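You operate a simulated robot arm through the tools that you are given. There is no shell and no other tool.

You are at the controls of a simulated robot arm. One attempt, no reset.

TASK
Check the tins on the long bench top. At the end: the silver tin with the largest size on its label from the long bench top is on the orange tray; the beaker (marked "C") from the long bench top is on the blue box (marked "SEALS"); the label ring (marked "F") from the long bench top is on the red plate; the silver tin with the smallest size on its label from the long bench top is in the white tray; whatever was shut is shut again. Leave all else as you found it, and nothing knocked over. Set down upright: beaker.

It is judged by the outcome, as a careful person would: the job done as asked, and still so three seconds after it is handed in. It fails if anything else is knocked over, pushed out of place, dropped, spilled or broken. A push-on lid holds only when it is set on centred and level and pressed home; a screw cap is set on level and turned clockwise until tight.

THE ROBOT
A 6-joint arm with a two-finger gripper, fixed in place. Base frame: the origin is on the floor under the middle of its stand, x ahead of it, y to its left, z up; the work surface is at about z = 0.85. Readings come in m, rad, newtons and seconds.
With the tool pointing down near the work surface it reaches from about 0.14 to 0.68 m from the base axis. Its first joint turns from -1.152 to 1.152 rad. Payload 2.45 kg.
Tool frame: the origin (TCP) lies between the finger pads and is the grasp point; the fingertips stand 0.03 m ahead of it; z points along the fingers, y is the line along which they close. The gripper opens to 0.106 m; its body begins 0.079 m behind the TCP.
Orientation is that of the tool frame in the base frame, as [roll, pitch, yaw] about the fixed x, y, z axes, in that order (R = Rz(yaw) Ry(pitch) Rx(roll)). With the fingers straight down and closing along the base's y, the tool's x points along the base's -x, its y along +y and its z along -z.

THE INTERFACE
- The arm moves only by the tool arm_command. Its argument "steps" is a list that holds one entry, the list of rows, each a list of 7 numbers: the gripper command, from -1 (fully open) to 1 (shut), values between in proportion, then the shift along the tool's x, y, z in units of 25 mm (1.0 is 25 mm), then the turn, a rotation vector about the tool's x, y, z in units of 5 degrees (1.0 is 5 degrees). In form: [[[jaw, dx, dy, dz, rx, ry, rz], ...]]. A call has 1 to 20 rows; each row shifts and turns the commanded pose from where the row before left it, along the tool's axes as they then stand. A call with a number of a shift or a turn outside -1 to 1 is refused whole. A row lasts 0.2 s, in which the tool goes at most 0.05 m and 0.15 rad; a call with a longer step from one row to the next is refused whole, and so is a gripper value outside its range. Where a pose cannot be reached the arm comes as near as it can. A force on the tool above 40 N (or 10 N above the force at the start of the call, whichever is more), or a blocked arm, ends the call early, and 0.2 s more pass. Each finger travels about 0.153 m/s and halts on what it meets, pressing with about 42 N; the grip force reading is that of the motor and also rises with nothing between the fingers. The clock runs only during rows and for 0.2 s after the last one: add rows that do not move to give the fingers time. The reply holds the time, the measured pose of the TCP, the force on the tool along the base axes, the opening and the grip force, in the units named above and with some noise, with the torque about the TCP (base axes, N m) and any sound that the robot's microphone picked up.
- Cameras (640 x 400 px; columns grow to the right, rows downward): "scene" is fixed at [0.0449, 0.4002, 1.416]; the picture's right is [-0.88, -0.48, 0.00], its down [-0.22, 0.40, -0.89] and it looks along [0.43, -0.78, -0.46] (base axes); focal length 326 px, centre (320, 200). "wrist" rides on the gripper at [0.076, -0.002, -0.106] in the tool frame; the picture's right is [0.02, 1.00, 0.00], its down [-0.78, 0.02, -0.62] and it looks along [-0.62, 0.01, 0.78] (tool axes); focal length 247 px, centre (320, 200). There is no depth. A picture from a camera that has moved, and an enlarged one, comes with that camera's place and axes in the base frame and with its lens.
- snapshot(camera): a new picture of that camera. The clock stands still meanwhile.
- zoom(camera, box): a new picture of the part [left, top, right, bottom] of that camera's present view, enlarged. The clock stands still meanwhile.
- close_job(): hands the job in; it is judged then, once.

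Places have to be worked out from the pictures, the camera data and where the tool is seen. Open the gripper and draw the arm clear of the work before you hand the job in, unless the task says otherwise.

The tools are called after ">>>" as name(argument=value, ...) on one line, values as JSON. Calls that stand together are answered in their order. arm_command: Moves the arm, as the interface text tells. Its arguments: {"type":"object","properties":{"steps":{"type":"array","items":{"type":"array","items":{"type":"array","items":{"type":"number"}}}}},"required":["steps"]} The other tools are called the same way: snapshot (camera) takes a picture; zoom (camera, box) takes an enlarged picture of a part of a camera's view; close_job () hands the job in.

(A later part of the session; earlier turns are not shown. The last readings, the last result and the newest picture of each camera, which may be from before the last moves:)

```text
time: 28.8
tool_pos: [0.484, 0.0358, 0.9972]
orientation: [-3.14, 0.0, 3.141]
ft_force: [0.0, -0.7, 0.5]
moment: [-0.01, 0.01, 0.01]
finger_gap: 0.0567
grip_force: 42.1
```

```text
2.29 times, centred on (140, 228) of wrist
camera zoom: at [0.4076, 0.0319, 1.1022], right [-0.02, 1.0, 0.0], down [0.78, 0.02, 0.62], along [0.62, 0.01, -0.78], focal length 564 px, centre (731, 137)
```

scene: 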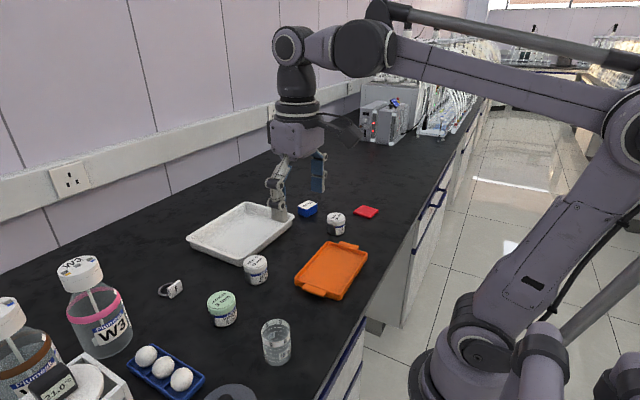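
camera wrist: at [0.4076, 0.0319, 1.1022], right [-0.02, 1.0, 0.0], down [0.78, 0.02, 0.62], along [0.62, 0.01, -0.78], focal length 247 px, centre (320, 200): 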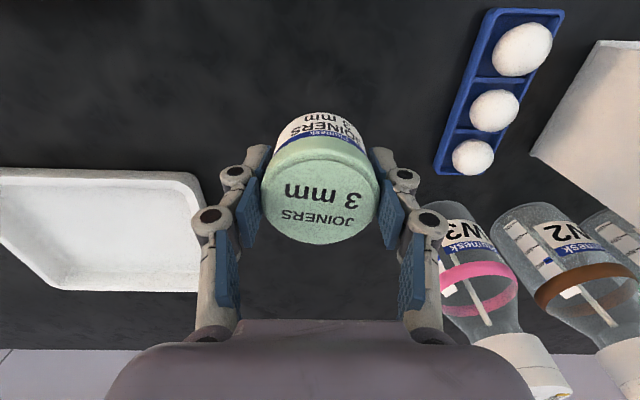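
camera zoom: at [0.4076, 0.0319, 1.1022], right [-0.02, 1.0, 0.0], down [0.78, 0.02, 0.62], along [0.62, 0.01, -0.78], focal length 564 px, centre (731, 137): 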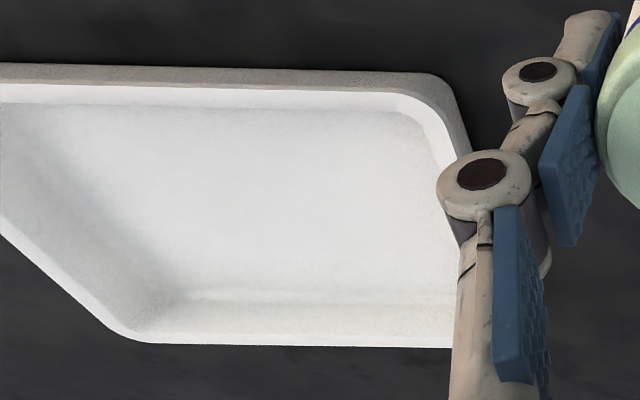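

The bare bands of the JOINERS tin are the same grey metal, so it's the smallest silver tin. I carry it over the white tray to about (0.615, −0.225), clear of the walls.

>>> arm_command(steps=[[[1, -0.3, -0.5, -0.2, 0, 0, 0], [1, -0.4, -0.8, -0.2, 0, 0, 0], [1, -0.45, -0.9, 0, 0, 0, 0], [1, -0.45, -0.9, 0, 0, 0, 0], [1, -0.45, -0.9, 0, 0, 0, 0], [1, -0.45, -0.9, 0, 0, 0, 0], [1, -0.45, -0.9, 0, 0, 0, 0], [1, -0.45, -0.9, 0, 0, 0, 0], [1, -0.45, -0.9, 0, 0, 0, 0], [1, -0.45, -0.9, 0, 0, 0, 0], [1, -0.45, -0.9, 0, 0, 0, 0], [1, -0.3, -0.7, 0, 0, 0, 0], [1, -0.19, -0.34, 0, 0, 0, 0], [1, 0, 0, 0, 0, 0, 0]]])

>>> snapshot(camera="wrist")

>>> zoom(camera="scene", box=[170, 150, 330, 280])

```text
time: 31.8
tool_pos: [0.6148, -0.2249, 1.0058]
orientation: [3.141, 0.001, -3.141]
ft_force: [1.1, 0.5, -1.1]
moment: [-0.04, -0.02, -0.01]
finger_gap: 0.0567
grip_force: 42.0
```

```text
taken
camera wrist: at [0.5382, -0.2284, 1.1115], right [-0.02, 1.0, 0.0], down [0.78, 0.02, 0.62], along [0.62, 0.01, -0.78], focal length 247 px, centre (320, 200)
```

wrist: 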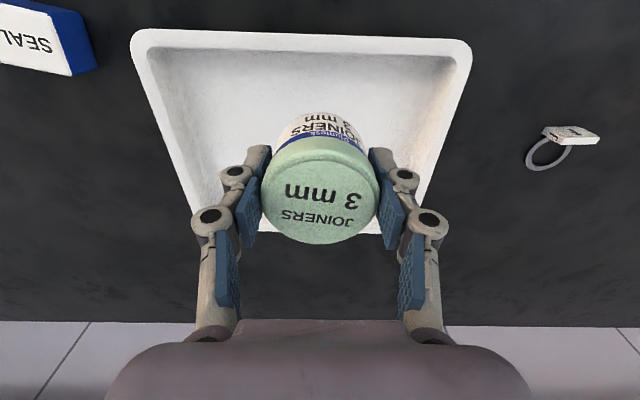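

```text
3.08 times, centred on (250, 215) of scene
camera zoom: at [0.0449, 0.4002, 1.416], right [-0.88, -0.48, 0.0], down [-0.22, 0.4, -0.89], along [0.43, -0.78, -0.46], focal length 1003 px, centre (535, 154)
```

zoom: 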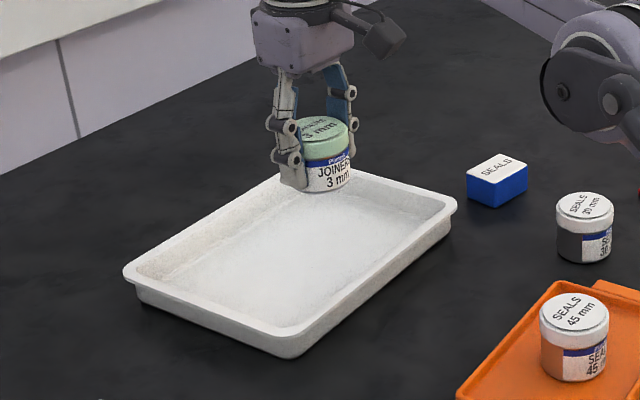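

The tin hangs over the tray's interior with clearance to the walls. I lower it to roughly 2 cm over the bench level and then feel for the floor in small steps.

>>> arm_command(steps=[[[1, 0, 0, 0.6, 0, 0, 0], [1, 0, 0, 1, 0, 0, 0], [1, 0, 0, 0.8, 0, 0, 0], [1, 0, 0, 0.6, 0, 0, 0], [1, 0, 0, 0.2, 0, 0, 0], [1, 0, 0, 0, 0, 0, 0]]])

>>> zoom(camera="scene", box=[170, 150, 330, 280])

```text
time: 33.2
tool_pos: [0.6142, -0.2252, 0.925]
orientation: [3.141, 0.001, 3.141]
ft_force: [-0.9, 0.8, -1.8]
moment: [-0.01, 0.0, 0.02]
finger_gap: 0.0569
grip_force: 41.9
```

```text
3.08 times, centred on (250, 215) of scene
camera zoom: at [0.0449, 0.4002, 1.416], right [-0.88, -0.48, 0.0], down [-0.22, 0.4, -0.89], along [0.43, -0.78, -0.46], focal length 1003 px, centre (535, 154)
```

zoom: 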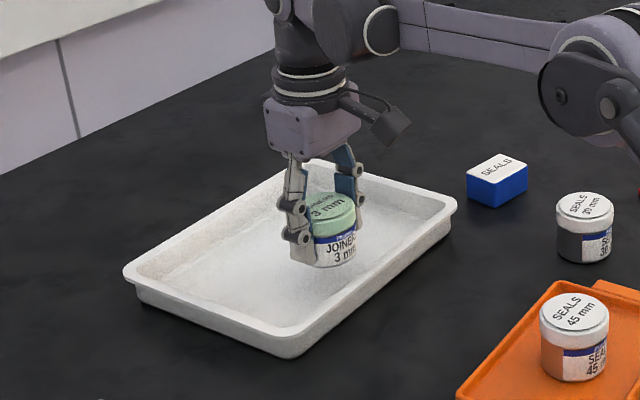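

No contact yet. I lower another 12 mm in small steps.

>>> arm_command(steps=[[[1, 0, 0, 0.2, 0, 0, 0], [1, 0, 0, 0.15, 0, 0, 0], [1, 0, 0, 0.15, 0, 0, 0], [1, 0, 0, 0, 0, 0, 0]]])

```text
time: 34.2
tool_pos: [0.6138, -0.2235, 0.9131]
orientation: [3.14, 0.0, -3.141]
ft_force: [-1.2, -1.0, 0.2]
moment: [-0.01, 0.03, 0.01]
finger_gap: 0.0569
grip_force: 41.9
```

No contact at z 0.913; I continue in 2.5 mm steps.

>>> arm_command(steps=[[[1, 0, 0, 0.1, 0, 0, 0], [1, 0, 0, 0.1, 0, 0, 0], [1, 0, 0, 0.1, 0, 0, 0], [1, 0, 0, 0, 0, 0, 0]]])

```text
time: 35.2
tool_pos: [0.6158, -0.2251, 0.9058]
orientation: [-3.141, 0.001, 3.141]
ft_force: [-0.2, 0.2, 0.1]
moment: [-0.03, -0.03, -0.02]
finger_gap: 0.057
grip_force: 41.9
```

Still free at 0.906 (tin bottom about 0.866). I go on down in small steps.

>>> arm_command(steps=[[[1, 0, 0, 0.1, 0, 0, 0], [1, 0, 0, 0.1, 0, 0, 0], [1, 0, 0, 0, 0, 0, 0]]])

>>> zoom(camera="scene", box=[190, 180, 310, 280])

```text
time: 36.0
tool_pos: [0.6158, -0.2244, 0.9012]
orientation: [-3.141, 0.0, -3.141]
ft_force: [0.6, -0.3, -0.6]
moment: [0.02, 0.03, 0.0]
finger_gap: 0.0569
grip_force: 42.1
```

```text
4.00 times, centred on (250, 230) of scene
camera zoom: at [0.0449, 0.4002, 1.416], right [-0.88, -0.48, 0.0], down [-0.22, 0.4, -0.89], along [0.43, -0.78, -0.46], focal length 1304 px, centre (600, 80)
```

zoom: 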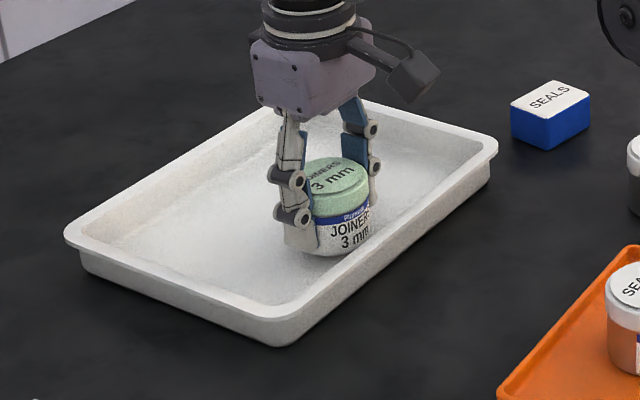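

Still no contact at 0.901; continuing with 2 mm steps.

>>> arm_command(steps=[[[1, 0, 0, 0.08, 0, 0, 0], [1, 0, 0, 0.08, 0, 0, 0], [1, 0, 0, 0, 0, 0, 0]]])

```text
time: 36.8
tool_pos: [0.6149, -0.2255, 0.8952]
orientation: [-3.141, 0.0, 3.14]
ft_force: [0.0, -0.3, -1.0]
moment: [0.0, -0.01, 0.0]
finger_gap: 0.0571
grip_force: 42.3
```

Bottom is at about 0.855 now; two more 1.5 mm steps.

>>> arm_command(steps=[[[1, 0, 0, 0.06, 0, 0, 0], [1, 0, 0, 0.04, 0, 0, 0], [1, 0, 0, 0, 0, 0, 0]]])

```text
time: 37.6
tool_pos: [0.6151, -0.2243, 0.894]
orientation: [3.139, 0.0, 3.141]
ft_force: [0.2, -0.3, -0.7]
moment: [-0.03, -0.03, 0.01]
finger_gap: 0.0568
grip_force: 42.5
```

>>> arm_command(steps=[[[1, 0, 0, 0.06, 0, 0, 0], [1, 0, 0, 0.04, 0, 0, 0], [1, 0, 0, 0, 0, 0, 0]]])

>>> zoom(camera="scene", box=[230, 200, 300, 255])

```text
time: 38.4
tool_pos: [0.6143, -0.2239, 0.8937]
orientation: [-3.139, 0.001, 3.141]
ft_force: [2.7, -1.8, 37.5]
moment: [-0.08, -0.08, 0.11]
finger_gap: 0.0573
grip_force: 41.4
```

```text
7.27 times, centred on (265, 228) of scene
camera zoom: at [0.0442, 0.4004, 1.416], right [-0.88, -0.48, 0.0], down [-0.22, 0.4, -0.89], along [0.43, -0.78, -0.46], focal length 2370 px, centre (720, 0)
```

zoom: 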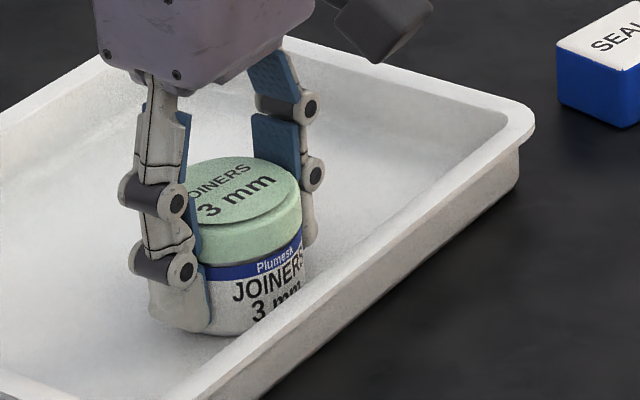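

Contact with the tray floor (37 N). I relax 1.5 mm, open, and rise straight up.

>>> arm_command(steps=[[[1, 0, 0, -0.06, 0, 0, 0], [1, 0, 0, 0, 0, 0, 0], [0.1, 0, 0, 0, 0, 0, 0], [-0.3, 0, 0, 0, 0, 0, 0], [-0.6, 0, 0, 0, 0, 0, 0], [-0.6, 0, 0, 0, 0, 0, 0], [-0.6, 0, 0, -0.4, 0, 0, 0], [-0.6, 0, 0, -0.8, 0, 0, 0], [-0.6, 0, 0, -1, 0, 0, 0], [-0.6, 0, 0, -1, 0, 0, 0], [-0.6, 0, 0, -1, 0, 0, 0], [-0.6, 0, 0, -1, 0, 0, 0], [-0.6, 0, 0, 0, 0, 0, 0]]])

>>> zoom(camera="scene", box=[170, 150, 330, 280])

>>> snapshot(camera="wrist")

```text
time: 41.2
tool_pos: [0.6146, -0.2245, 1.0227]
orientation: [-3.142, -0.001, 3.141]
ft_force: [0.4, 0.1, -0.1]
moment: [0.03, -0.06, -0.01]
finger_gap: 0.0849
grip_force: 0.2
```

```text
3.08 times, centred on (250, 215) of scene
camera zoom: at [0.0449, 0.4002, 1.416], right [-0.88, -0.48, 0.0], down [-0.22, 0.4, -0.89], along [0.43, -0.78, -0.46], focal length 1003 px, centre (535, 154)
```

zoom: 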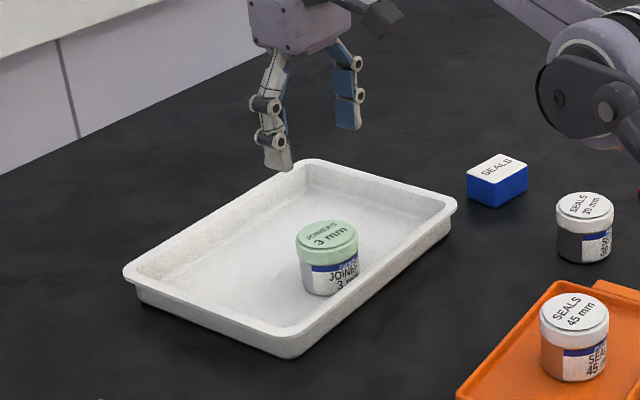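

```text
taken
camera wrist: at [0.5381, -0.2264, 1.1295], right [-0.02, 1.0, 0.0], down [0.78, 0.02, 0.62], along [0.62, 0.01, -0.78], focal length 247 px, centre (320, 200)
```

wrist: 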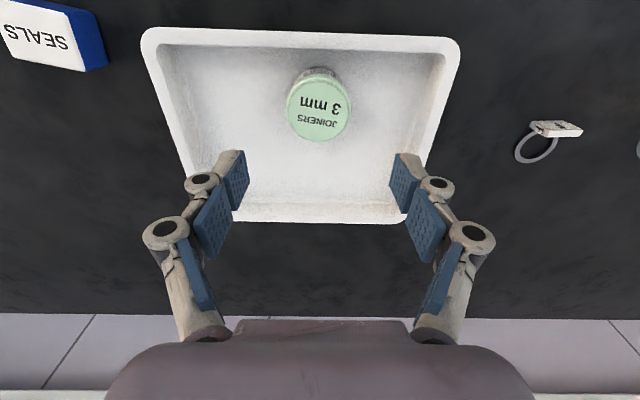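

Both tins are placed and standing. Next is the label ring: I hover short of it (about 0.638, 0.033) at a safe height for a close look.

>>> arm_command(steps=[[[-0.6, 0.4, 0.7, -0.6, 0, 0, 0], [-0.6, 0.4, 0.9, -0.6, 0, 0, 0], [-0.6, 0.4, 1, 0, 0, 0, 0], [-0.6, 0.4, 1, 0, 0, 0, 0], [-0.6, 0.4, 1, 0, 0, 0, 0], [-0.6, 0.4, 1, 0, 0, 0, 0], [-0.6, 0.4, 1, 0, 0, 0, 0], [-0.6, 0.4, 1, 0, 0, 0, 0], [-0.6, 0.4, 1, 0, 0, 0, 0], [-0.6, 0.4, 1, 0, 0, 0, 0], [-0.6, 0.2, 0.7, 0, 0, 0, 0], [-0.6, 0, 0, 0, 0, 0, 0]]])

>>> snapshot(camera="wrist")

>>> zoom(camera="wrist", box=[260, 140, 380, 240])

>>> zoom(camera="scene", box=[145, 265, 205, 315])

```text
time: 43.8
tool_pos: [0.5112, 0.033, 1.0525]
orientation: [3.14, -0.001, 3.141]
ft_force: [1.0, -0.2, -0.2]
moment: [-0.01, -0.02, 0.02]
finger_gap: 0.0848
grip_force: 0.0
```

```text
taken
camera wrist: at [0.4343, 0.0296, 1.1577], right [-0.02, 1.0, 0.0], down [0.78, 0.02, 0.62], along [0.62, 0.01, -0.78], focal length 247 px, centre (320, 200)
```

wrist: 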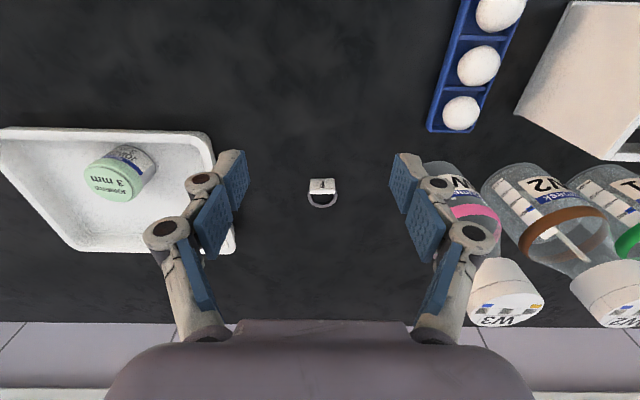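

```text
4.00 times, centred on (320, 190) of wrist
camera zoom: at [0.4343, 0.0296, 1.1577], right [-0.02, 1.0, 0.0], down [0.78, 0.02, 0.62], along [0.62, 0.01, -0.78], focal length 988 px, centre (320, 240)
```

zoom: 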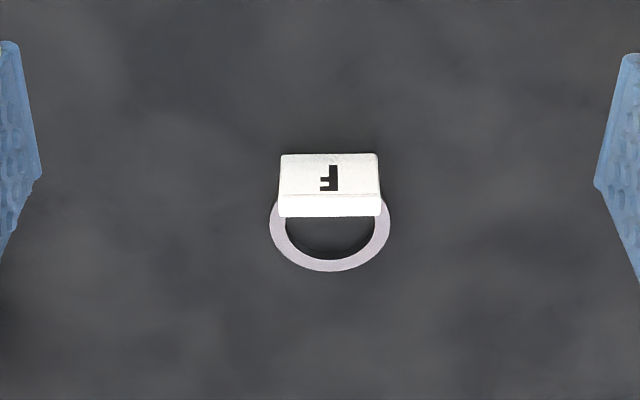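

```text
8.00 times, centred on (175, 290) of scene
camera zoom: at [0.0449, 0.4002, 1.416], right [-0.88, -0.48, 0.0], down [-0.22, 0.4, -0.89], along [0.43, -0.78, -0.46], focal length 2607 px, centre (1480, -520)
```

zoom: 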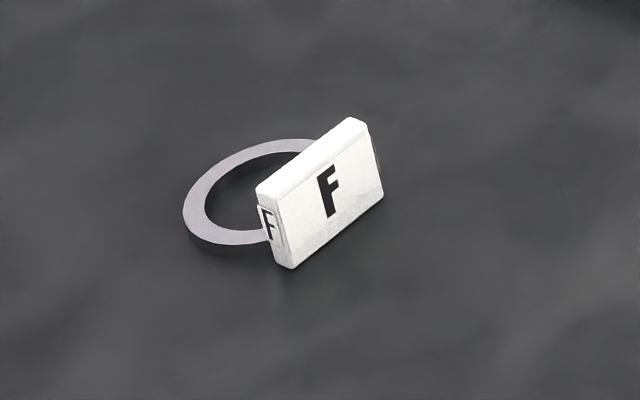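

The tag is an upright block about 36 mm wide (y) and 10 mm thick, centre near (0.6425, 0.0366), top z≈0.877, with the ring lying behind it. I'll narrow the jaws, move above the tag and stop at z≈0.93 to check alignment.

>>> arm_command(steps=[[[-0.3, 0, 0, 0, 0, 0, 0], [-0.25, -0.8, 0.14, 0, 0, 0, 0], [-0.25, -0.9, 0, 0, 0, 0, 0], [-0.25, -0.9, 0, 0, 0, 0, 0], [-0.25, -0.9, 0, 0, 0, 0, 0], [-0.25, -0.9, 0, 0, 0, 0, 0], [-0.25, -0.85, 0, 0, 0, 0, 0], [-0.25, 0, 0, 0.8, 0, 0, 0], [-0.25, 0, 0, 1, 0, 0, 0], [-0.25, 0, 0, 1, 0, 0, 0], [-0.25, 0, 0, 0.8, 0, 0, 0], [-0.25, 0, 0, 0.6, 0, 0, 0], [-0.25, 0, 0, 0, 0, 0, 0]]])

>>> snapshot(camera="wrist")

>>> zoom(camera="scene", box=[100, 200, 240, 320])

```text
time: 46.6
tool_pos: [0.6399, 0.0361, 0.9468]
orientation: [-3.142, -0.001, 3.141]
ft_force: [-0.4, 0.1, -0.9]
moment: [-0.02, -0.02, -0.01]
finger_gap: 0.0661
grip_force: 0.0
```

```text
taken
camera wrist: at [0.5642, 0.0332, 1.0527], right [-0.02, 1.0, 0.0], down [0.78, 0.02, 0.62], along [0.62, 0.01, -0.78], focal length 247 px, centre (320, 200)
```

wrist: 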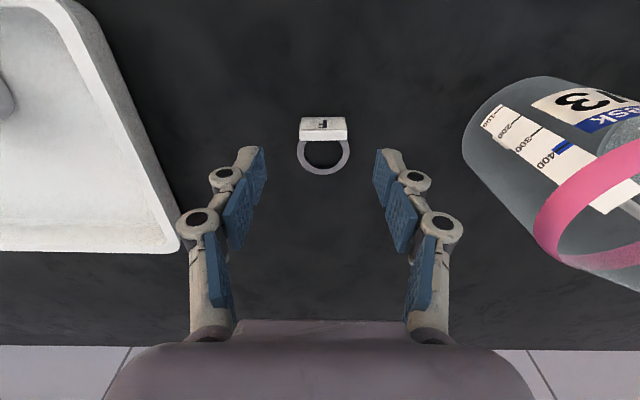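

```text
3.33 times, centred on (170, 260) of scene
camera zoom: at [0.0449, 0.4002, 1.416], right [-0.88, -0.48, 0.0], down [-0.22, 0.4, -0.89], along [0.43, -0.78, -0.46], focal length 1086 px, centre (820, 0)
```

zoom: 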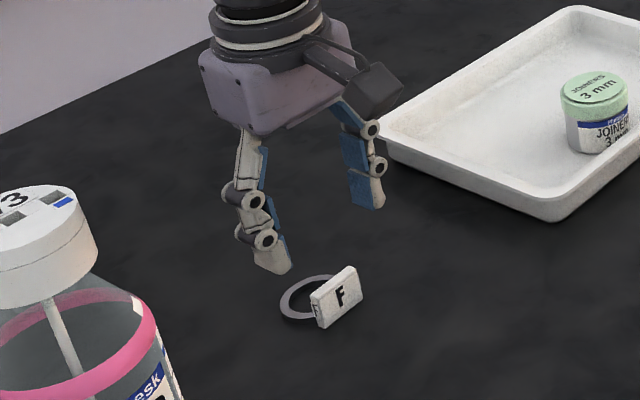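

>>> zoom(camera="wrist", box=[270, 100, 380, 190])

```text
4.44 times, centred on (325, 145) of wrist
camera zoom: at [0.5642, 0.0332, 1.0527], right [-0.02, 1.0, 0.0], down [0.78, 0.02, 0.62], along [0.62, 0.01, -0.78], focal length 1098 px, centre (298, 444)
```

zoom: 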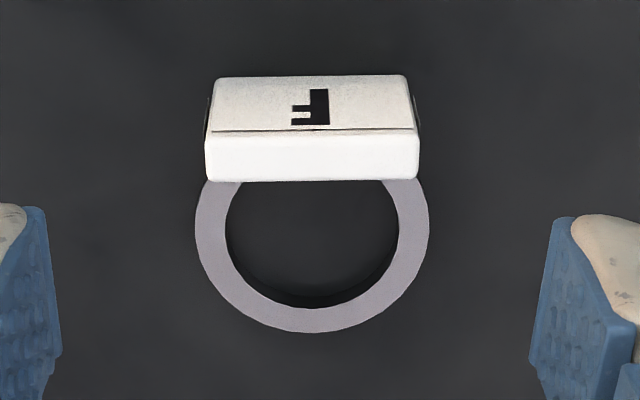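

Tag centre is (0.6424, 0.0367), the tool is 2.5 mm short in x. I correct that, descend to fingertips just above the bench and close on the tag's ends.

>>> arm_command(steps=[[[-0.25, -0.1, 0.02, 0.6, 0, 0, 0], [-0.25, 0, 0, 0.8, 0, 0, 0], [-0.25, 0, 0, 0.7, 0, 0, 0], [-0.25, 0, 0, 0.35, 0, 0, 0], [-0.25, 0, 0, 0, 0, 0, 0], [0.1, 0, 0, 0, 0, 0, 0], [0.4, 0, 0, 0, 0, 0, 0], [1, 0, 0, 0, 0, 0, 0], [1, 0, 0, 0, 0, 0, 0], [1, 0, 0, 0, 0, 0, 0]]])

>>> zoom(camera="wrist", box=[220, 90, 420, 215])

>>> zoom(camera="scene", box=[120, 220, 220, 320])

```text
time: 48.8
tool_pos: [0.6432, 0.0369, 0.8855]
orientation: [3.14, -0.001, -3.141]
ft_force: [0.6, 0.3, -0.1]
moment: [0.03, 0.04, -0.02]
finger_gap: 0.0346
grip_force: 41.8
```

```text
3.20 times, centred on (320, 152) of wrist
camera zoom: at [0.5671, 0.033, 0.9917], right [-0.02, 1.0, 0.0], down [0.78, 0.02, 0.62], along [0.62, 0.01, -0.78], focal length 790 px, centre (320, 352)
```

zoom: 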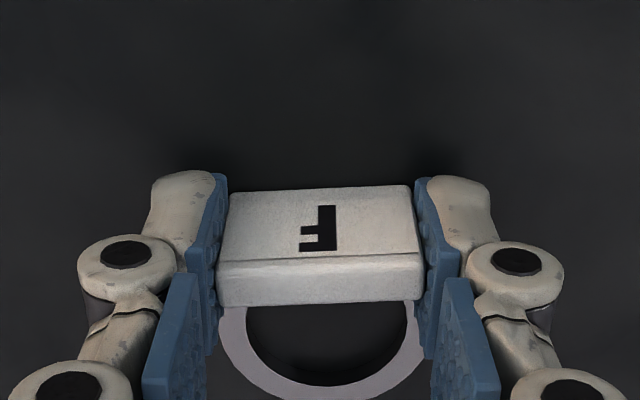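

```text
4.00 times, centred on (170, 270) of scene
camera zoom: at [0.0449, 0.4002, 1.416], right [-0.88, -0.48, 0.0], down [-0.22, 0.4, -0.89], along [0.43, -0.78, -0.46], focal length 1304 px, centre (920, -80)
```

zoom: 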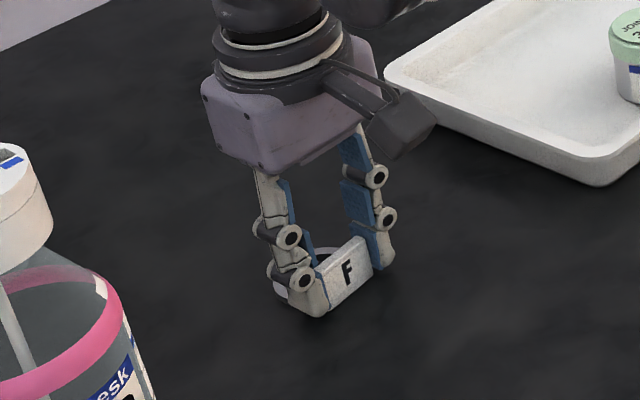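

The tag is gripped at 0.035 m. I lift gently and look.

>>> arm_command(steps=[[[1, 0, 0, -0.2, 0, 0, 0], [1, 0, 0, -0.4, 0, 0, 0], [1, 0, 0, -0.7, 0, 0, 0], [1, 0, 0, -0.8, 0, 0, 0], [1, 0, 0, -0.8, 0, 0, 0], [1, 0, 0, -0.8, 0, 0, 0], [1, 0, 0, -0.8, 0, 0, 0], [1, 0, 0, -0.5, 0, 0, 0], [1, 0, 0, 0, 0, 0, 0]]])

>>> snapshot(camera="wrist")

>>> zoom(camera="scene", box=[120, 170, 260, 290])

```text
time: 50.8
tool_pos: [0.6435, 0.0368, 1.0123]
orientation: [-3.142, -0.001, -3.142]
ft_force: [-0.2, 0.7, 0.4]
moment: [-0.04, 0.03, -0.01]
finger_gap: 0.0346
grip_force: 42.4
```

```text
taken
camera wrist: at [0.5672, 0.0335, 1.1175], right [-0.02, 1.0, 0.0], down [0.78, 0.02, 0.62], along [0.62, 0.01, -0.78], focal length 247 px, centre (320, 200)
```

wrist: 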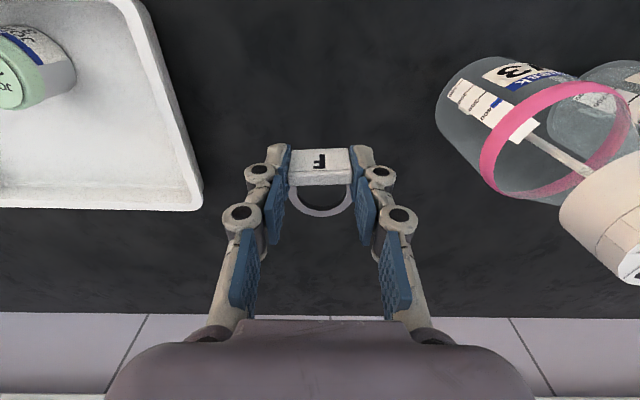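

```text
3.33 times, centred on (190, 230) of scene
camera zoom: at [0.0449, 0.4002, 1.416], right [-0.88, -0.48, 0.0], down [-0.22, 0.4, -0.89], along [0.43, -0.78, -0.46], focal length 1086 px, centre (753, 100)
```

zoom: 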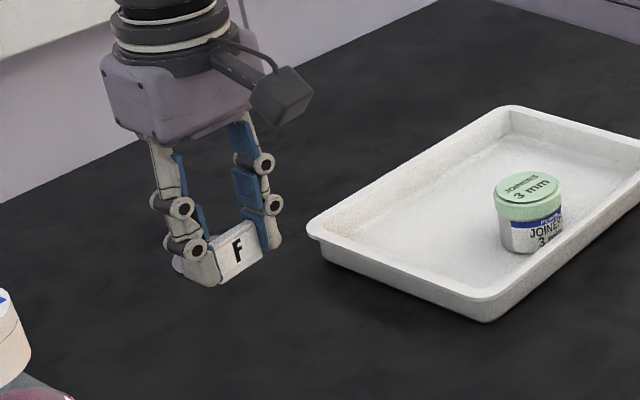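

The ring is held level. I raise a little and carry it across toward the red plate, stopping at (0.42, −0.40).

>>> arm_command(steps=[[[1, 0.25, -0.5, -0.5, 0, 0, 0], [1, 0.4, -0.8, -0.5, 0, 0, 0], [1, 0.5, -0.97, -0.5, 0, 0, 0], [1, 0.5, -0.97, 0, 0, 0, 0], [1, 0.5, -0.97, 0, 0, 0, 0], [1, 0.5, -0.97, 0, 0, 0, 0], [1, 0.5, -0.97, 0, 0, 0, 0], [1, 0.5, -0.97, 0, 0, 0, 0], [1, 0.5, -0.97, 0, 0, 0, 0], [1, 0.5, -0.97, 0, 0, 0, 0], [1, 0.5, -0.97, 0, 0, 0, 0], [1, 0.5, -0.97, 0, 0, 0, 0], [1, 0.5, -0.97, 0, 0, 0, 0], [1, 0.5, -0.97, 0, 0, 0, 0], [1, 0.5, -0.97, 0, 0, 0, 0], [1, 0.5, -0.97, 0, 0, 0, 0], [1, 0.5, -0.97, 0, 0, 0, 0], [1, 0.5, -0.97, 0, 0, 0, 0], [1, 0.3, -0.65, 0, 0, 0, 0], [1, 0, 0, 0, 0, 0, 0]]])

>>> snapshot(camera="wrist")

```text
time: 55.0
tool_pos: [0.4193, -0.4001, 1.0478]
orientation: [3.141, 0.0, 3.141]
ft_force: [0.3, 0.1, -0.7]
moment: [-0.04, 0.03, -0.02]
finger_gap: 0.0346
grip_force: 42.0
```

```text
taken
camera wrist: at [0.3424, -0.4028, 1.154], right [-0.02, 1.0, 0.0], down [0.78, 0.02, 0.62], along [0.62, 0.01, -0.78], focal length 247 px, centre (320, 200)
```

wrist: 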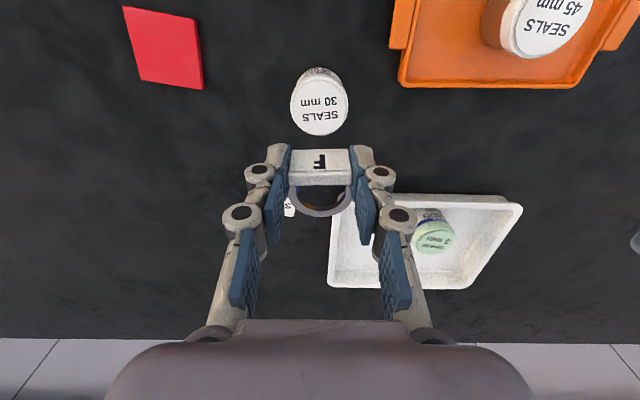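

The red plate is visible to the upper left. I zoom in to fix its corners.

>>> zoom(camera="wrist", box=[100, 0, 240, 100])

>>> zoom(camera="scene", box=[330, 190, 400, 235])

```text
4.00 times, centred on (170, 50) of wrist
camera zoom: at [0.3424, -0.4028, 1.154], right [-0.02, 1.0, 0.0], down [0.78, 0.02, 0.62], along [0.62, 0.01, -0.78], focal length 988 px, centre (920, 800)
```

zoom: 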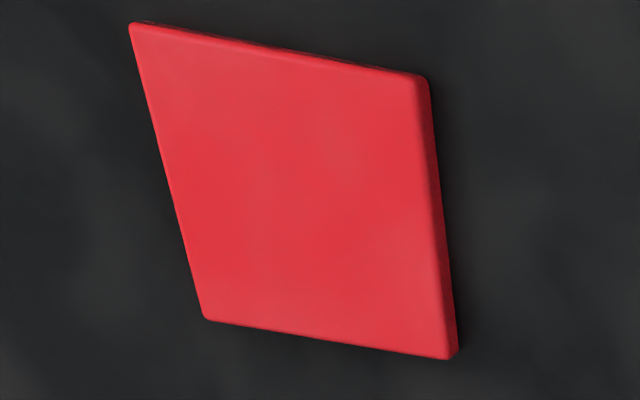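

```text
8.89 times, centred on (365, 212) of scene
camera zoom: at [0.0449, 0.4001, 1.416], right [-0.88, -0.48, 0.0], down [-0.22, 0.4, -0.89], along [0.43, -0.78, -0.46], focal length 2897 px, centre (-80, 89)
```

zoom: 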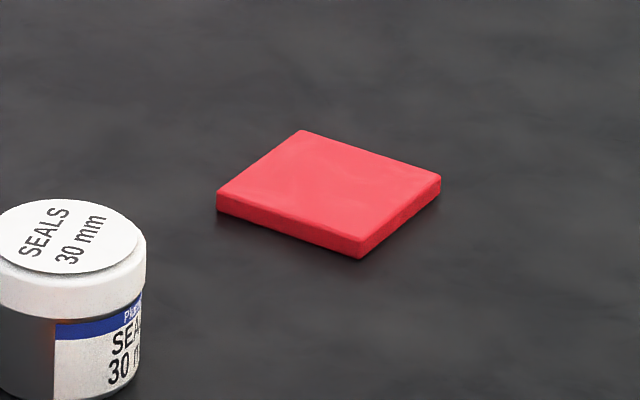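

Plate centre is (0.384, −0.562), about 65 mm square. I rotate the tool +55.7° about its axis so that the ring points radially outward, then check.

>>> arm_command(steps=[[[1, 0, 0, 0, 0, 0, 0.5], [1, 0, 0, 0, 0, 0, 1], [1, 0, 0, 0, 0, 0, 1], [1, 0, 0, 0, 0, 0, 1], [1, 0, 0, 0, 0, 0, 1], [1, 0, 0, 0, 0, 0, 1], [1, 0, 0, 0, 0, 0, 1], [1, 0, 0, 0, 0, 0, 1], [1, 0, 0, 0, 0, 0, 1], [1, 0, 0, 0, 0, 0, 1], [1, 0, 0, 0, 0, 0, 1], [1, 0, 0, 0, 0, 0, 0.63], [1, 0, 0, 0, 0, 0, 0], [1, 0, 0, 0, 0, 0, 0]]])

>>> snapshot(camera="wrist")

```text
time: 58.0
tool_pos: [0.4197, -0.3995, 1.0489]
orientation: [-3.141, 0.0, 2.168]
ft_force: [-0.4, -0.4, -0.6]
moment: [-0.01, 0.01, 0.01]
finger_gap: 0.0345
grip_force: 42.3
```

```text
taken
camera wrist: at [0.375, -0.3387, 1.1549], right [0.81, 0.58, 0.0], down [0.46, -0.64, 0.62], along [0.36, -0.51, -0.78], focal length 247 px, centre (320, 200)
```

wrist: 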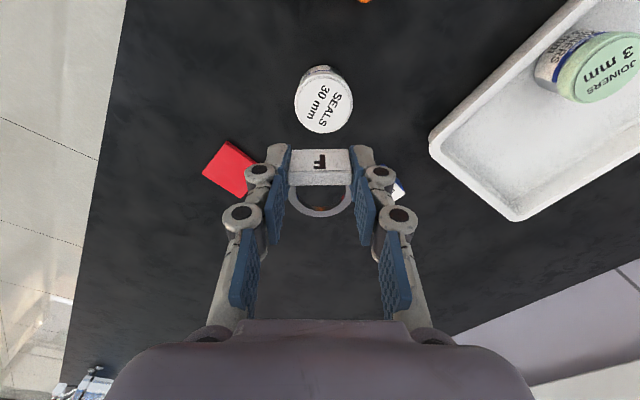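

Rotated correctly. I move to above the plate (TCP target 0.372, −0.544) at the same height.

>>> arm_command(steps=[[[1, -0.4, -0.5, 0, 0, 0, 0], [1, -0.6, -0.8, 0, 0, 0, 0], [1, -0.6, -0.8, 0, 0, 0, 0], [1, -0.6, -0.8, 0, 0, 0, 0], [1, -0.6, -0.8, 0, 0, 0, 0], [1, -0.6, -0.8, 0, 0, 0, 0], [1, -0.29, -0.34, 0, 0, 0, 0], [1, 0, 0, 0, 0, 0, 0]]])

>>> snapshot(camera="wrist")

>>> zoom(camera="scene", box=[300, 140, 420, 240])

```text
time: 59.8
tool_pos: [0.3666, -0.5347, 1.0446]
orientation: [-3.141, 0.001, 2.17]
ft_force: [0.5, -0.6, 0.4]
moment: [0.03, -0.01, -0.02]
finger_gap: 0.0345
grip_force: 42.1
out of reach, approached as far as the arm can: row 7
```

```text
taken
camera wrist: at [0.3217, -0.4757, 1.1503], right [0.81, 0.58, 0.0], down [0.46, -0.64, 0.62], along [0.36, -0.51, -0.78], focal length 247 px, centre (320, 200)
```

wrist: 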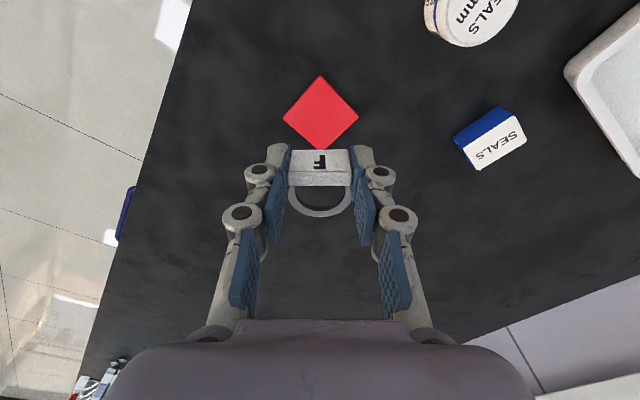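

```text
4.00 times, centred on (360, 190) of scene
camera zoom: at [0.0449, 0.4002, 1.416], right [-0.88, -0.48, 0.0], down [-0.22, 0.4, -0.89], along [0.43, -0.78, -0.46], focal length 1304 px, centre (160, 240)
```

zoom: 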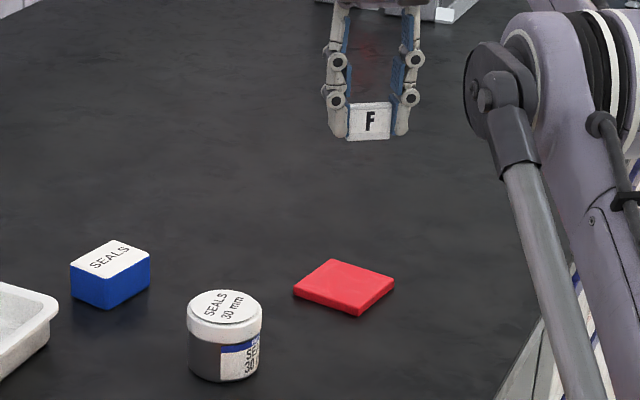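

At z 1.045 the reach falls about 1 cm short, as expected the reach grows lower down. I descend to z≈0.955 and see where the tool ends up.

>>> arm_command(steps=[[[1, 0, 0, 0.6, 0, 0, 0], [1, 0, 0, 0.8, 0, 0, 0], [1, 0, 0, 0.8, 0, 0, 0], [1, 0, 0, 0.8, 0, 0, 0], [1, 0, 0, 0.6, 0, 0, 0], [1, 0, 0, 0, 0, 0, 0]]])

>>> snapshot(camera="wrist")

>>> zoom(camera="scene", box=[310, 160, 410, 240])

```text
time: 61.2
tool_pos: [0.3681, -0.537, 0.9556]
orientation: [3.141, 0.001, 2.172]
ft_force: [0.6, -0.7, 0.0]
moment: [0.01, -0.01, 0.0]
finger_gap: 0.0346
grip_force: 41.9
```

```text
taken
camera wrist: at [0.3227, -0.4767, 1.0611], right [0.81, 0.58, 0.0], down [0.46, -0.64, 0.62], along [0.36, -0.51, -0.78], focal length 247 px, centre (320, 200)
```

wrist: 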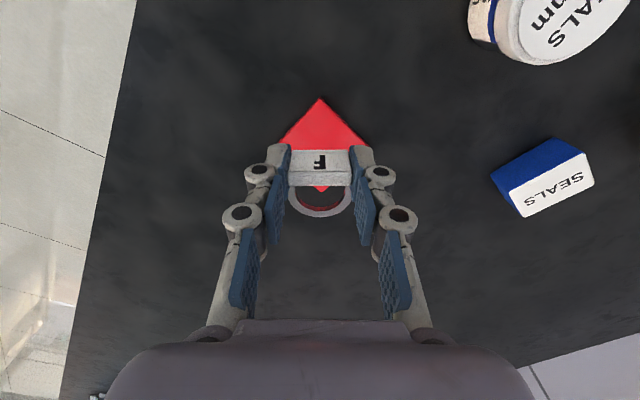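

```text
5.00 times, centred on (360, 200) of scene
camera zoom: at [0.0449, 0.4002, 1.416], right [-0.88, -0.48, 0.0], down [-0.22, 0.4, -0.89], along [0.43, -0.78, -0.46], focal length 1630 px, centre (120, 200)
```

zoom: 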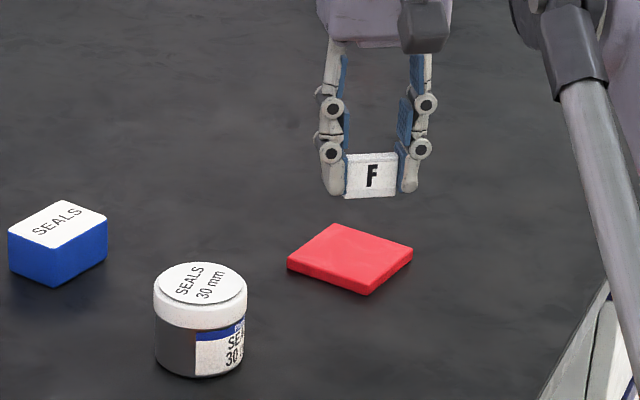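

The commanded pose settled at r≈0.651. I move 10 mm farther outward and lower to just above the plate.

>>> arm_command(steps=[[[1, -0.2, 0, 0.3, 0, 0, 0], [1, -0.2, 0, 0.6, 0, 0, 0], [1, 0, 0, 0.6, 0, 0, 0], [1, 0, 0, 0.5, 0, 0, 0], [1, 0, 0, 0, 0, 0, 0]]])

>>> snapshot(camera="wrist")

>>> zoom(camera="scene", box=[320, 170, 400, 240])

```text
time: 62.4
tool_pos: [0.3737, -0.5456, 0.9041]
orientation: [-3.141, -0.001, 2.172]
ft_force: [-0.8, -0.6, 0.3]
moment: [0.01, 0.0, 0.0]
finger_gap: 0.0345
grip_force: 42.1
```

```text
taken
camera wrist: at [0.3274, -0.4842, 1.0109], right [0.81, 0.58, 0.0], down [0.46, -0.64, 0.62], along [0.36, -0.51, -0.78], focal length 247 px, centre (320, 200)
```

wrist: 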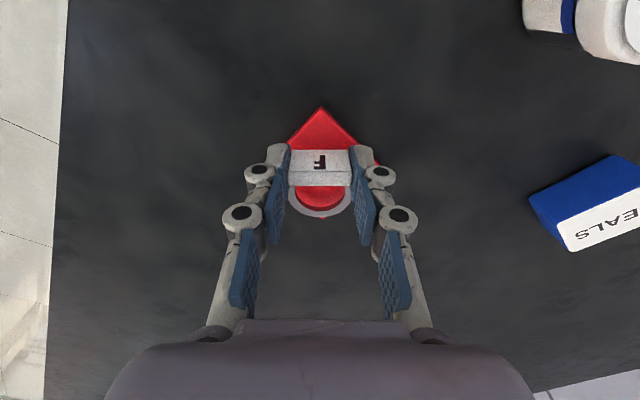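

```text
5.71 times, centred on (360, 205) of scene
camera zoom: at [0.0449, 0.4002, 1.416], right [-0.88, -0.48, 0.0], down [-0.22, 0.4, -0.89], along [0.43, -0.78, -0.46], focal length 1862 px, centre (91, 171)
```

zoom: 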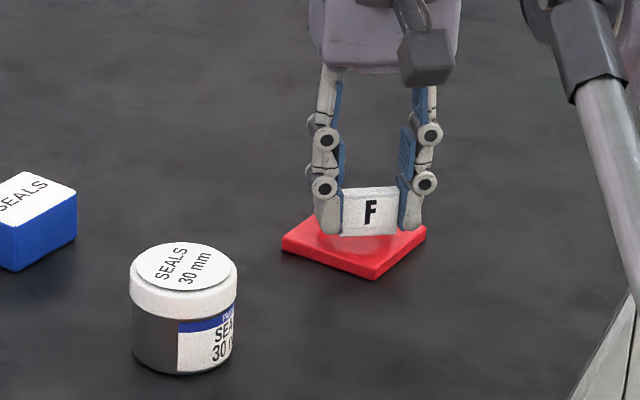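

The ring is centred over the plate with its bottom about 8 mm above. I lower in 2 mm steps.

>>> arm_command(steps=[[[1, 0, 0, 0.08, 0, 0, 0], [1, 0, 0, 0.08, 0, 0, 0], [1, 0, 0, 0.04, 0, 0, 0], [1, 0, 0, 0, 0, 0, 0]]])

```text
time: 63.4
tool_pos: [0.373, -0.5451, 0.9005]
orientation: [-3.141, -0.001, 2.171]
ft_force: [-0.3, -0.4, -0.9]
moment: [0.0, 0.0, 0.02]
finger_gap: 0.0344
grip_force: 42.3
```

No contact yet at 0.9005; continuing down in 1–1.5 mm steps.

>>> arm_command(steps=[[[1, 0, 0, 0.06, 0, 0, 0], [1, 0, 0, 0.06, 0, 0, 0], [1, 0, 0, 0, 0, 0, 0]]])

>>> zoom(camera="scene", box=[340, 190, 390, 225])

```text
time: 64.2
tool_pos: [0.373, -0.5441, 0.8978]
orientation: [3.141, 0.001, 2.171]
ft_force: [-0.6, -0.2, -1.2]
moment: [0.0, 0.03, -0.04]
finger_gap: 0.0343
grip_force: 42.3
```

```text
11.43 times, centred on (365, 208) of scene
camera zoom: at [0.0449, 0.4002, 1.416], right [-0.88, -0.48, 0.0], down [-0.22, 0.4, -0.89], along [0.43, -0.78, -0.46], focal length 3725 px, centre (-194, 114)
```

zoom: 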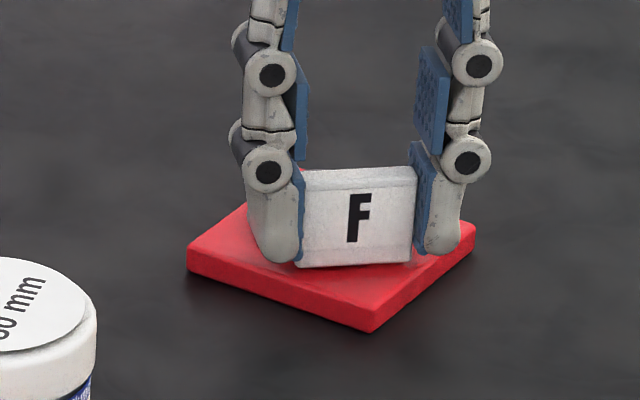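

>>> arm_command(steps=[[[1, 0, 0, 0.05, 0, 0, 0], [1, 0, 0, 0.05, 0, 0, 0], [1, 0, 0, 0, 0, 0, 0]]])

```text
time: 65.0
tool_pos: [0.3741, -0.5445, 0.8949]
orientation: [3.141, 0.001, 2.172]
ft_force: [1.2, -0.7, 8.4]
moment: [-0.23, -0.14, 0.07]
finger_gap: 0.0345
grip_force: 42.3
```

Light contact (8 N): the ring rests on the plate. I open the jaws moderately and rise straight up.

>>> arm_command(steps=[[[1, 0, 0, 0, 0, 0, 0], [0.3, 0, 0, 0, 0, 0, 0], [0, 0, 0, 0, 0, 0, 0], [-0.25, 0, 0, 0, 0, 0, 0], [-0.25, 0, 0, 0, 0, 0, 0], [-0.25, 0, 0, -0.3, 0, 0, 0], [-0.25, 0, 0, -0.6, 0, 0, 0], [-0.25, 0, 0, -0.8, 0, 0, 0], [-0.25, 0, 0, -0.8, 0, 0, 0], [-0.25, 0, 0, 0, 0, 0, 0]]])

>>> zoom(camera="scene", box=[320, 170, 400, 240])

>>> snapshot(camera="wrist")

```text
time: 67.2
tool_pos: [0.3741, -0.5449, 0.9591]
orientation: [3.141, 0.001, 2.172]
ft_force: [-0.4, 0.5, 0.5]
moment: [0.01, -0.05, 0.04]
finger_gap: 0.0664
grip_force: 0.0
```

```text
5.71 times, centred on (360, 205) of scene
camera zoom: at [0.0449, 0.4002, 1.416], right [-0.88, -0.48, 0.0], down [-0.22, 0.4, -0.89], along [0.43, -0.78, -0.46], focal length 1862 px, centre (91, 171)
```

zoom: 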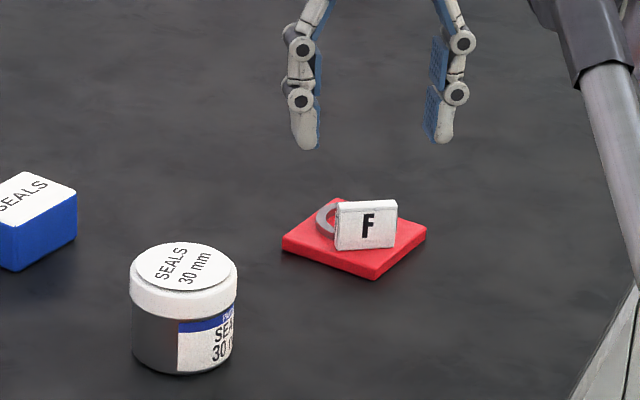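

```text
taken
camera wrist: at [0.329, -0.4842, 1.0642], right [0.81, 0.58, 0.0], down [0.46, -0.64, 0.62], along [0.36, -0.51, -0.78], focal length 247 px, centre (320, 200)
```

wrist: 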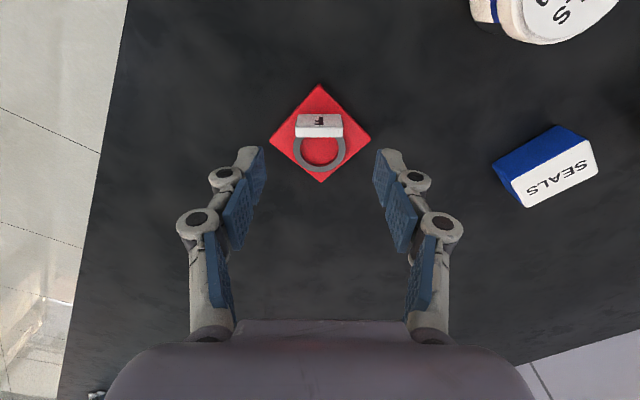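

The ring sits flat on the red plate. Next I look at the blue box from up close to plan the beaker placement: I back off inward and up, shift toward the box and turn the tool to its azimuth.

>>> arm_command(steps=[[[-0.25, 0.5, 0, -0.91, 0, 0, 0], [-0.25, 0.5, 0, -0.91, 0, 0, 0], [-0.25, 0.5, 0, -0.91, 0, 0, 0], [-0.25, 0.5, 0, -0.91, 0, 0, 0], [-0.25, 0.264, 0.963, 0, 0, 0, 0], [-0.25, 0.264, 0.963, 0, 0, 0, 0], [-0.25, 0.264, 0.963, 0, 0, 0, 0], [-0.25, 0.264, 0.963, 0, 0, 0, 0], [-0.25, 0.264, 0.963, 0, 0, 0, 0], [-0.25, 0.264, 0.963, 0, 0, 0, 0], [-0.25, 0.264, 0.963, 0, 0, 0, 0], [-0.25, 0, 0, 0, 0, 0, -0.85], [-0.25, 0, 0, 0, 0, 0, -0.85], [-0.25, 0, 0, 0, 0, 0, -0.85], [-0.25, 0, 0, 0, 0, 0, -0.8], [-0.25, 0, 0, 0, 0, 0, 0]]])

>>> snapshot(camera="wrist")

>>> zoom(camera="wrist", box=[260, 140, 380, 240])

```text
time: 70.6
tool_pos: [0.4597, -0.3694, 1.0491]
orientation: [3.141, 0.0, 2.464]
ft_force: [0.2, 0.9, -0.1]
moment: [0.0, -0.02, 0.03]
finger_gap: 0.0661
grip_force: 0.2
```

```text
taken
camera wrist: at [0.3974, -0.3251, 1.1548], right [0.61, 0.79, 0.0], down [0.62, -0.48, 0.62], along [0.49, -0.38, -0.78], focal length 247 px, centre (320, 200)
```

wrist: 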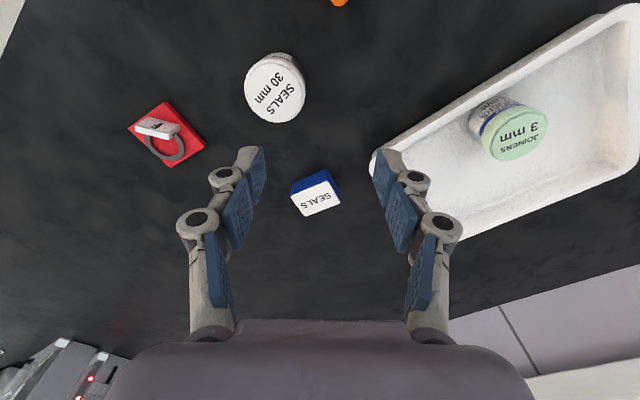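

```text
4.00 times, centred on (320, 190) of wrist
camera zoom: at [0.3974, -0.3251, 1.1548], right [0.61, 0.79, 0.0], down [0.62, -0.48, 0.62], along [0.49, -0.38, -0.78], focal length 988 px, centre (320, 240)
```

zoom: 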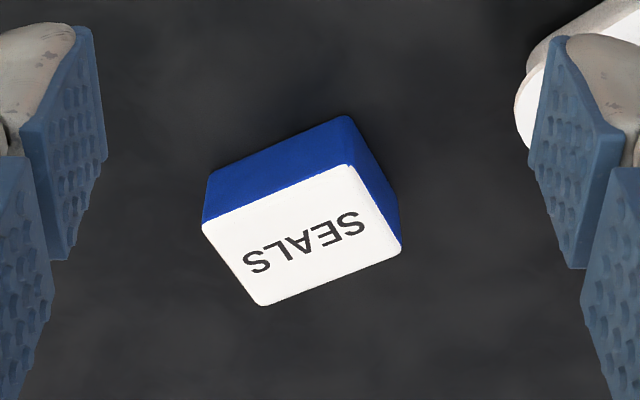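

Box top is about 58 × 43 mm at z≈0.881, centre (0.565, −0.463), r≈0.73. That's beyond straight-down reach, so I'll carry the beaker with the tool tilted outward ~25°. First I go look at the beaker from closer, turning the tool to its azimuth.

>>> arm_command(steps=[[[-0.4, 0, 0, -0.3, 0, 0, -0.98], [-0.4, 0, 0, -0.3, 0, 0, -0.98], [-0.4, 0, 0, -0.3, 0, 0, -0.98], [-0.4, 0, 0, -0.3, 0, 0, -0.98], [-0.4, 0, 0, -0.3, 0, 0, -0.98], [-0.4, 0, 0, -0.3, 0, 0, -0.98], [-0.4, 0, 0, -0.3, 0, 0, -0.98], [-0.4, 0, 0, -0.3, 0, 0, -0.98], [-0.4, 0, 0, -0.3, 0, 0, -0.98], [-0.4, 0, 0, -0.3, 0, 0, -0.98], [-0.4, 0, 0, 0, 0, 0, 0]]])

>>> arm_command(steps=[[[-0.4, 0.3, 0.9, 0, 0, 0, 0], [-0.4, 0.3, 0.99, 0, 0, 0, 0], [-0.4, 0.3, 0.99, 0, 0, 0, 0], [-0.4, 0.3, 0.99, 0, 0, 0, 0], [-0.4, 0.3, 0.99, 0, 0, 0, 0], [-0.4, 0.3, 0.99, 0, 0, 0, 0], [-0.4, 0.3, 0.99, 0, 0, 0, 0], [-0.4, 0.3, 0.99, 0, 0, 0, 0], [-0.4, 0.3, 0.99, 0, 0, 0, 0], [-0.4, 0.3, 0.99, 0, 0, 0, 0], [-0.4, 0.3, 0.99, 0, 0, 0, 0], [-0.4, 0.3, 0.99, 0, 0, 0, 0], [-0.4, 0.3, 0.99, 0, 0, 0, 0], [-0.4, 0.3, 0.99, 0, 0, 0, 0], [-0.4, 0.3, 0.99, 0, 0, 0, 0], [-0.4, 0.3, 0.99, 0, 0, 0, 0], [-0.4, 0.3, 0.99, 0, 0, 0, 0], [-0.4, 0.22, 0.9, 0, 0, 0, 0], [-0.4, 0, 0, 0, 0, 0, 0]]])

>>> snapshot(camera="wrist")

```text
time: 73.0
tool_pos: [0.459, -0.3701, 1.1233]
orientation: [-3.14, 0.001, -2.963]
ft_force: [-0.6, -0.5, -0.8]
moment: [0.03, 0.04, 0.05]
finger_gap: 0.074
grip_force: 0.0
```

```text
time: 77.0
tool_pos: [0.2487, 0.0419, 1.1223]
orientation: [3.141, 0.001, -2.965]
ft_force: [-1.4, 0.2, 0.3]
moment: [-0.01, -0.02, 0.04]
finger_gap: 0.0745
grip_force: 0.0
```

```text
taken
camera wrist: at [0.1732, 0.0263, 1.2287], right [-0.2, 0.98, 0.0], down [0.77, 0.15, 0.62], along [0.61, 0.12, -0.78], focal length 247 px, centre (320, 200)
```

wrist: 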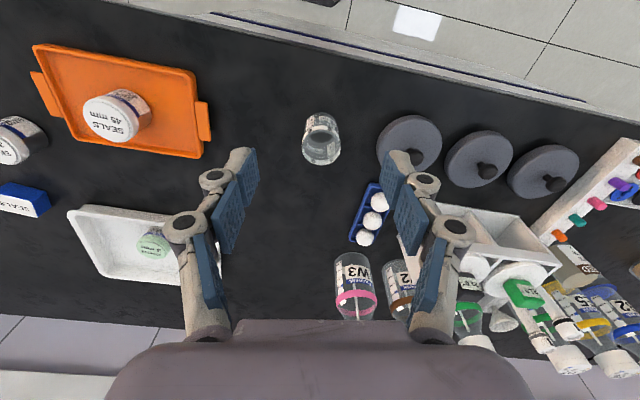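

Good view of the beaker with free space around it. I zoom in on it to measure.

>>> zoom(camera="wrist", box=[275, 95, 365, 180])

>>> zoom(camera="wrist", box=[240, 70, 460, 260])

```text
4.71 times, centred on (320, 138) of wrist
camera zoom: at [0.1732, 0.0263, 1.2287], right [-0.2, 0.98, 0.0], down [0.77, 0.15, 0.62], along [0.61, 0.12, -0.78], focal length 1162 px, centre (320, 494)
```

zoom: 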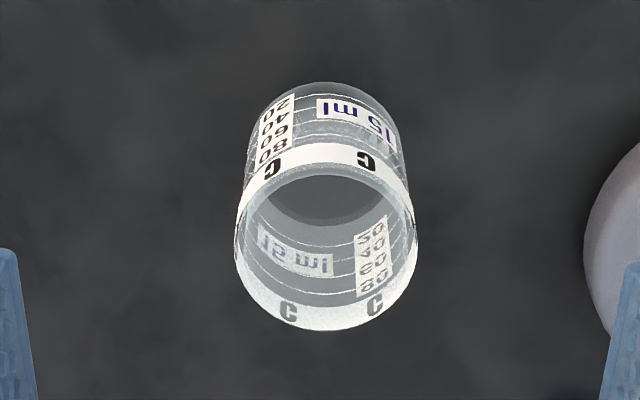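

```text
2.11 times, centred on (350, 165) of wrist
camera zoom: at [0.1732, 0.0263, 1.2287], right [-0.2, 0.98, 0.0], down [0.77, 0.15, 0.62], along [0.61, 0.12, -0.78], focal length 520 px, centre (257, 274)
```

zoom: 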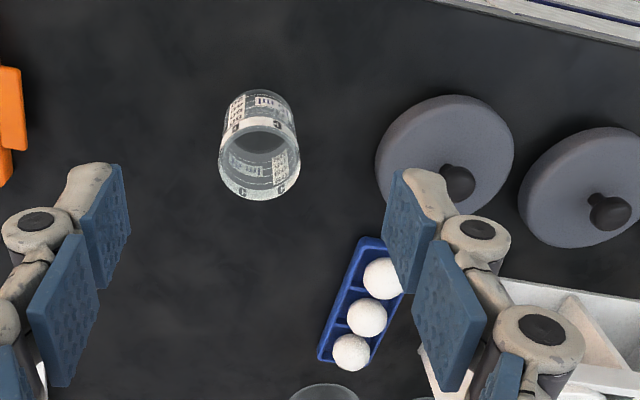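

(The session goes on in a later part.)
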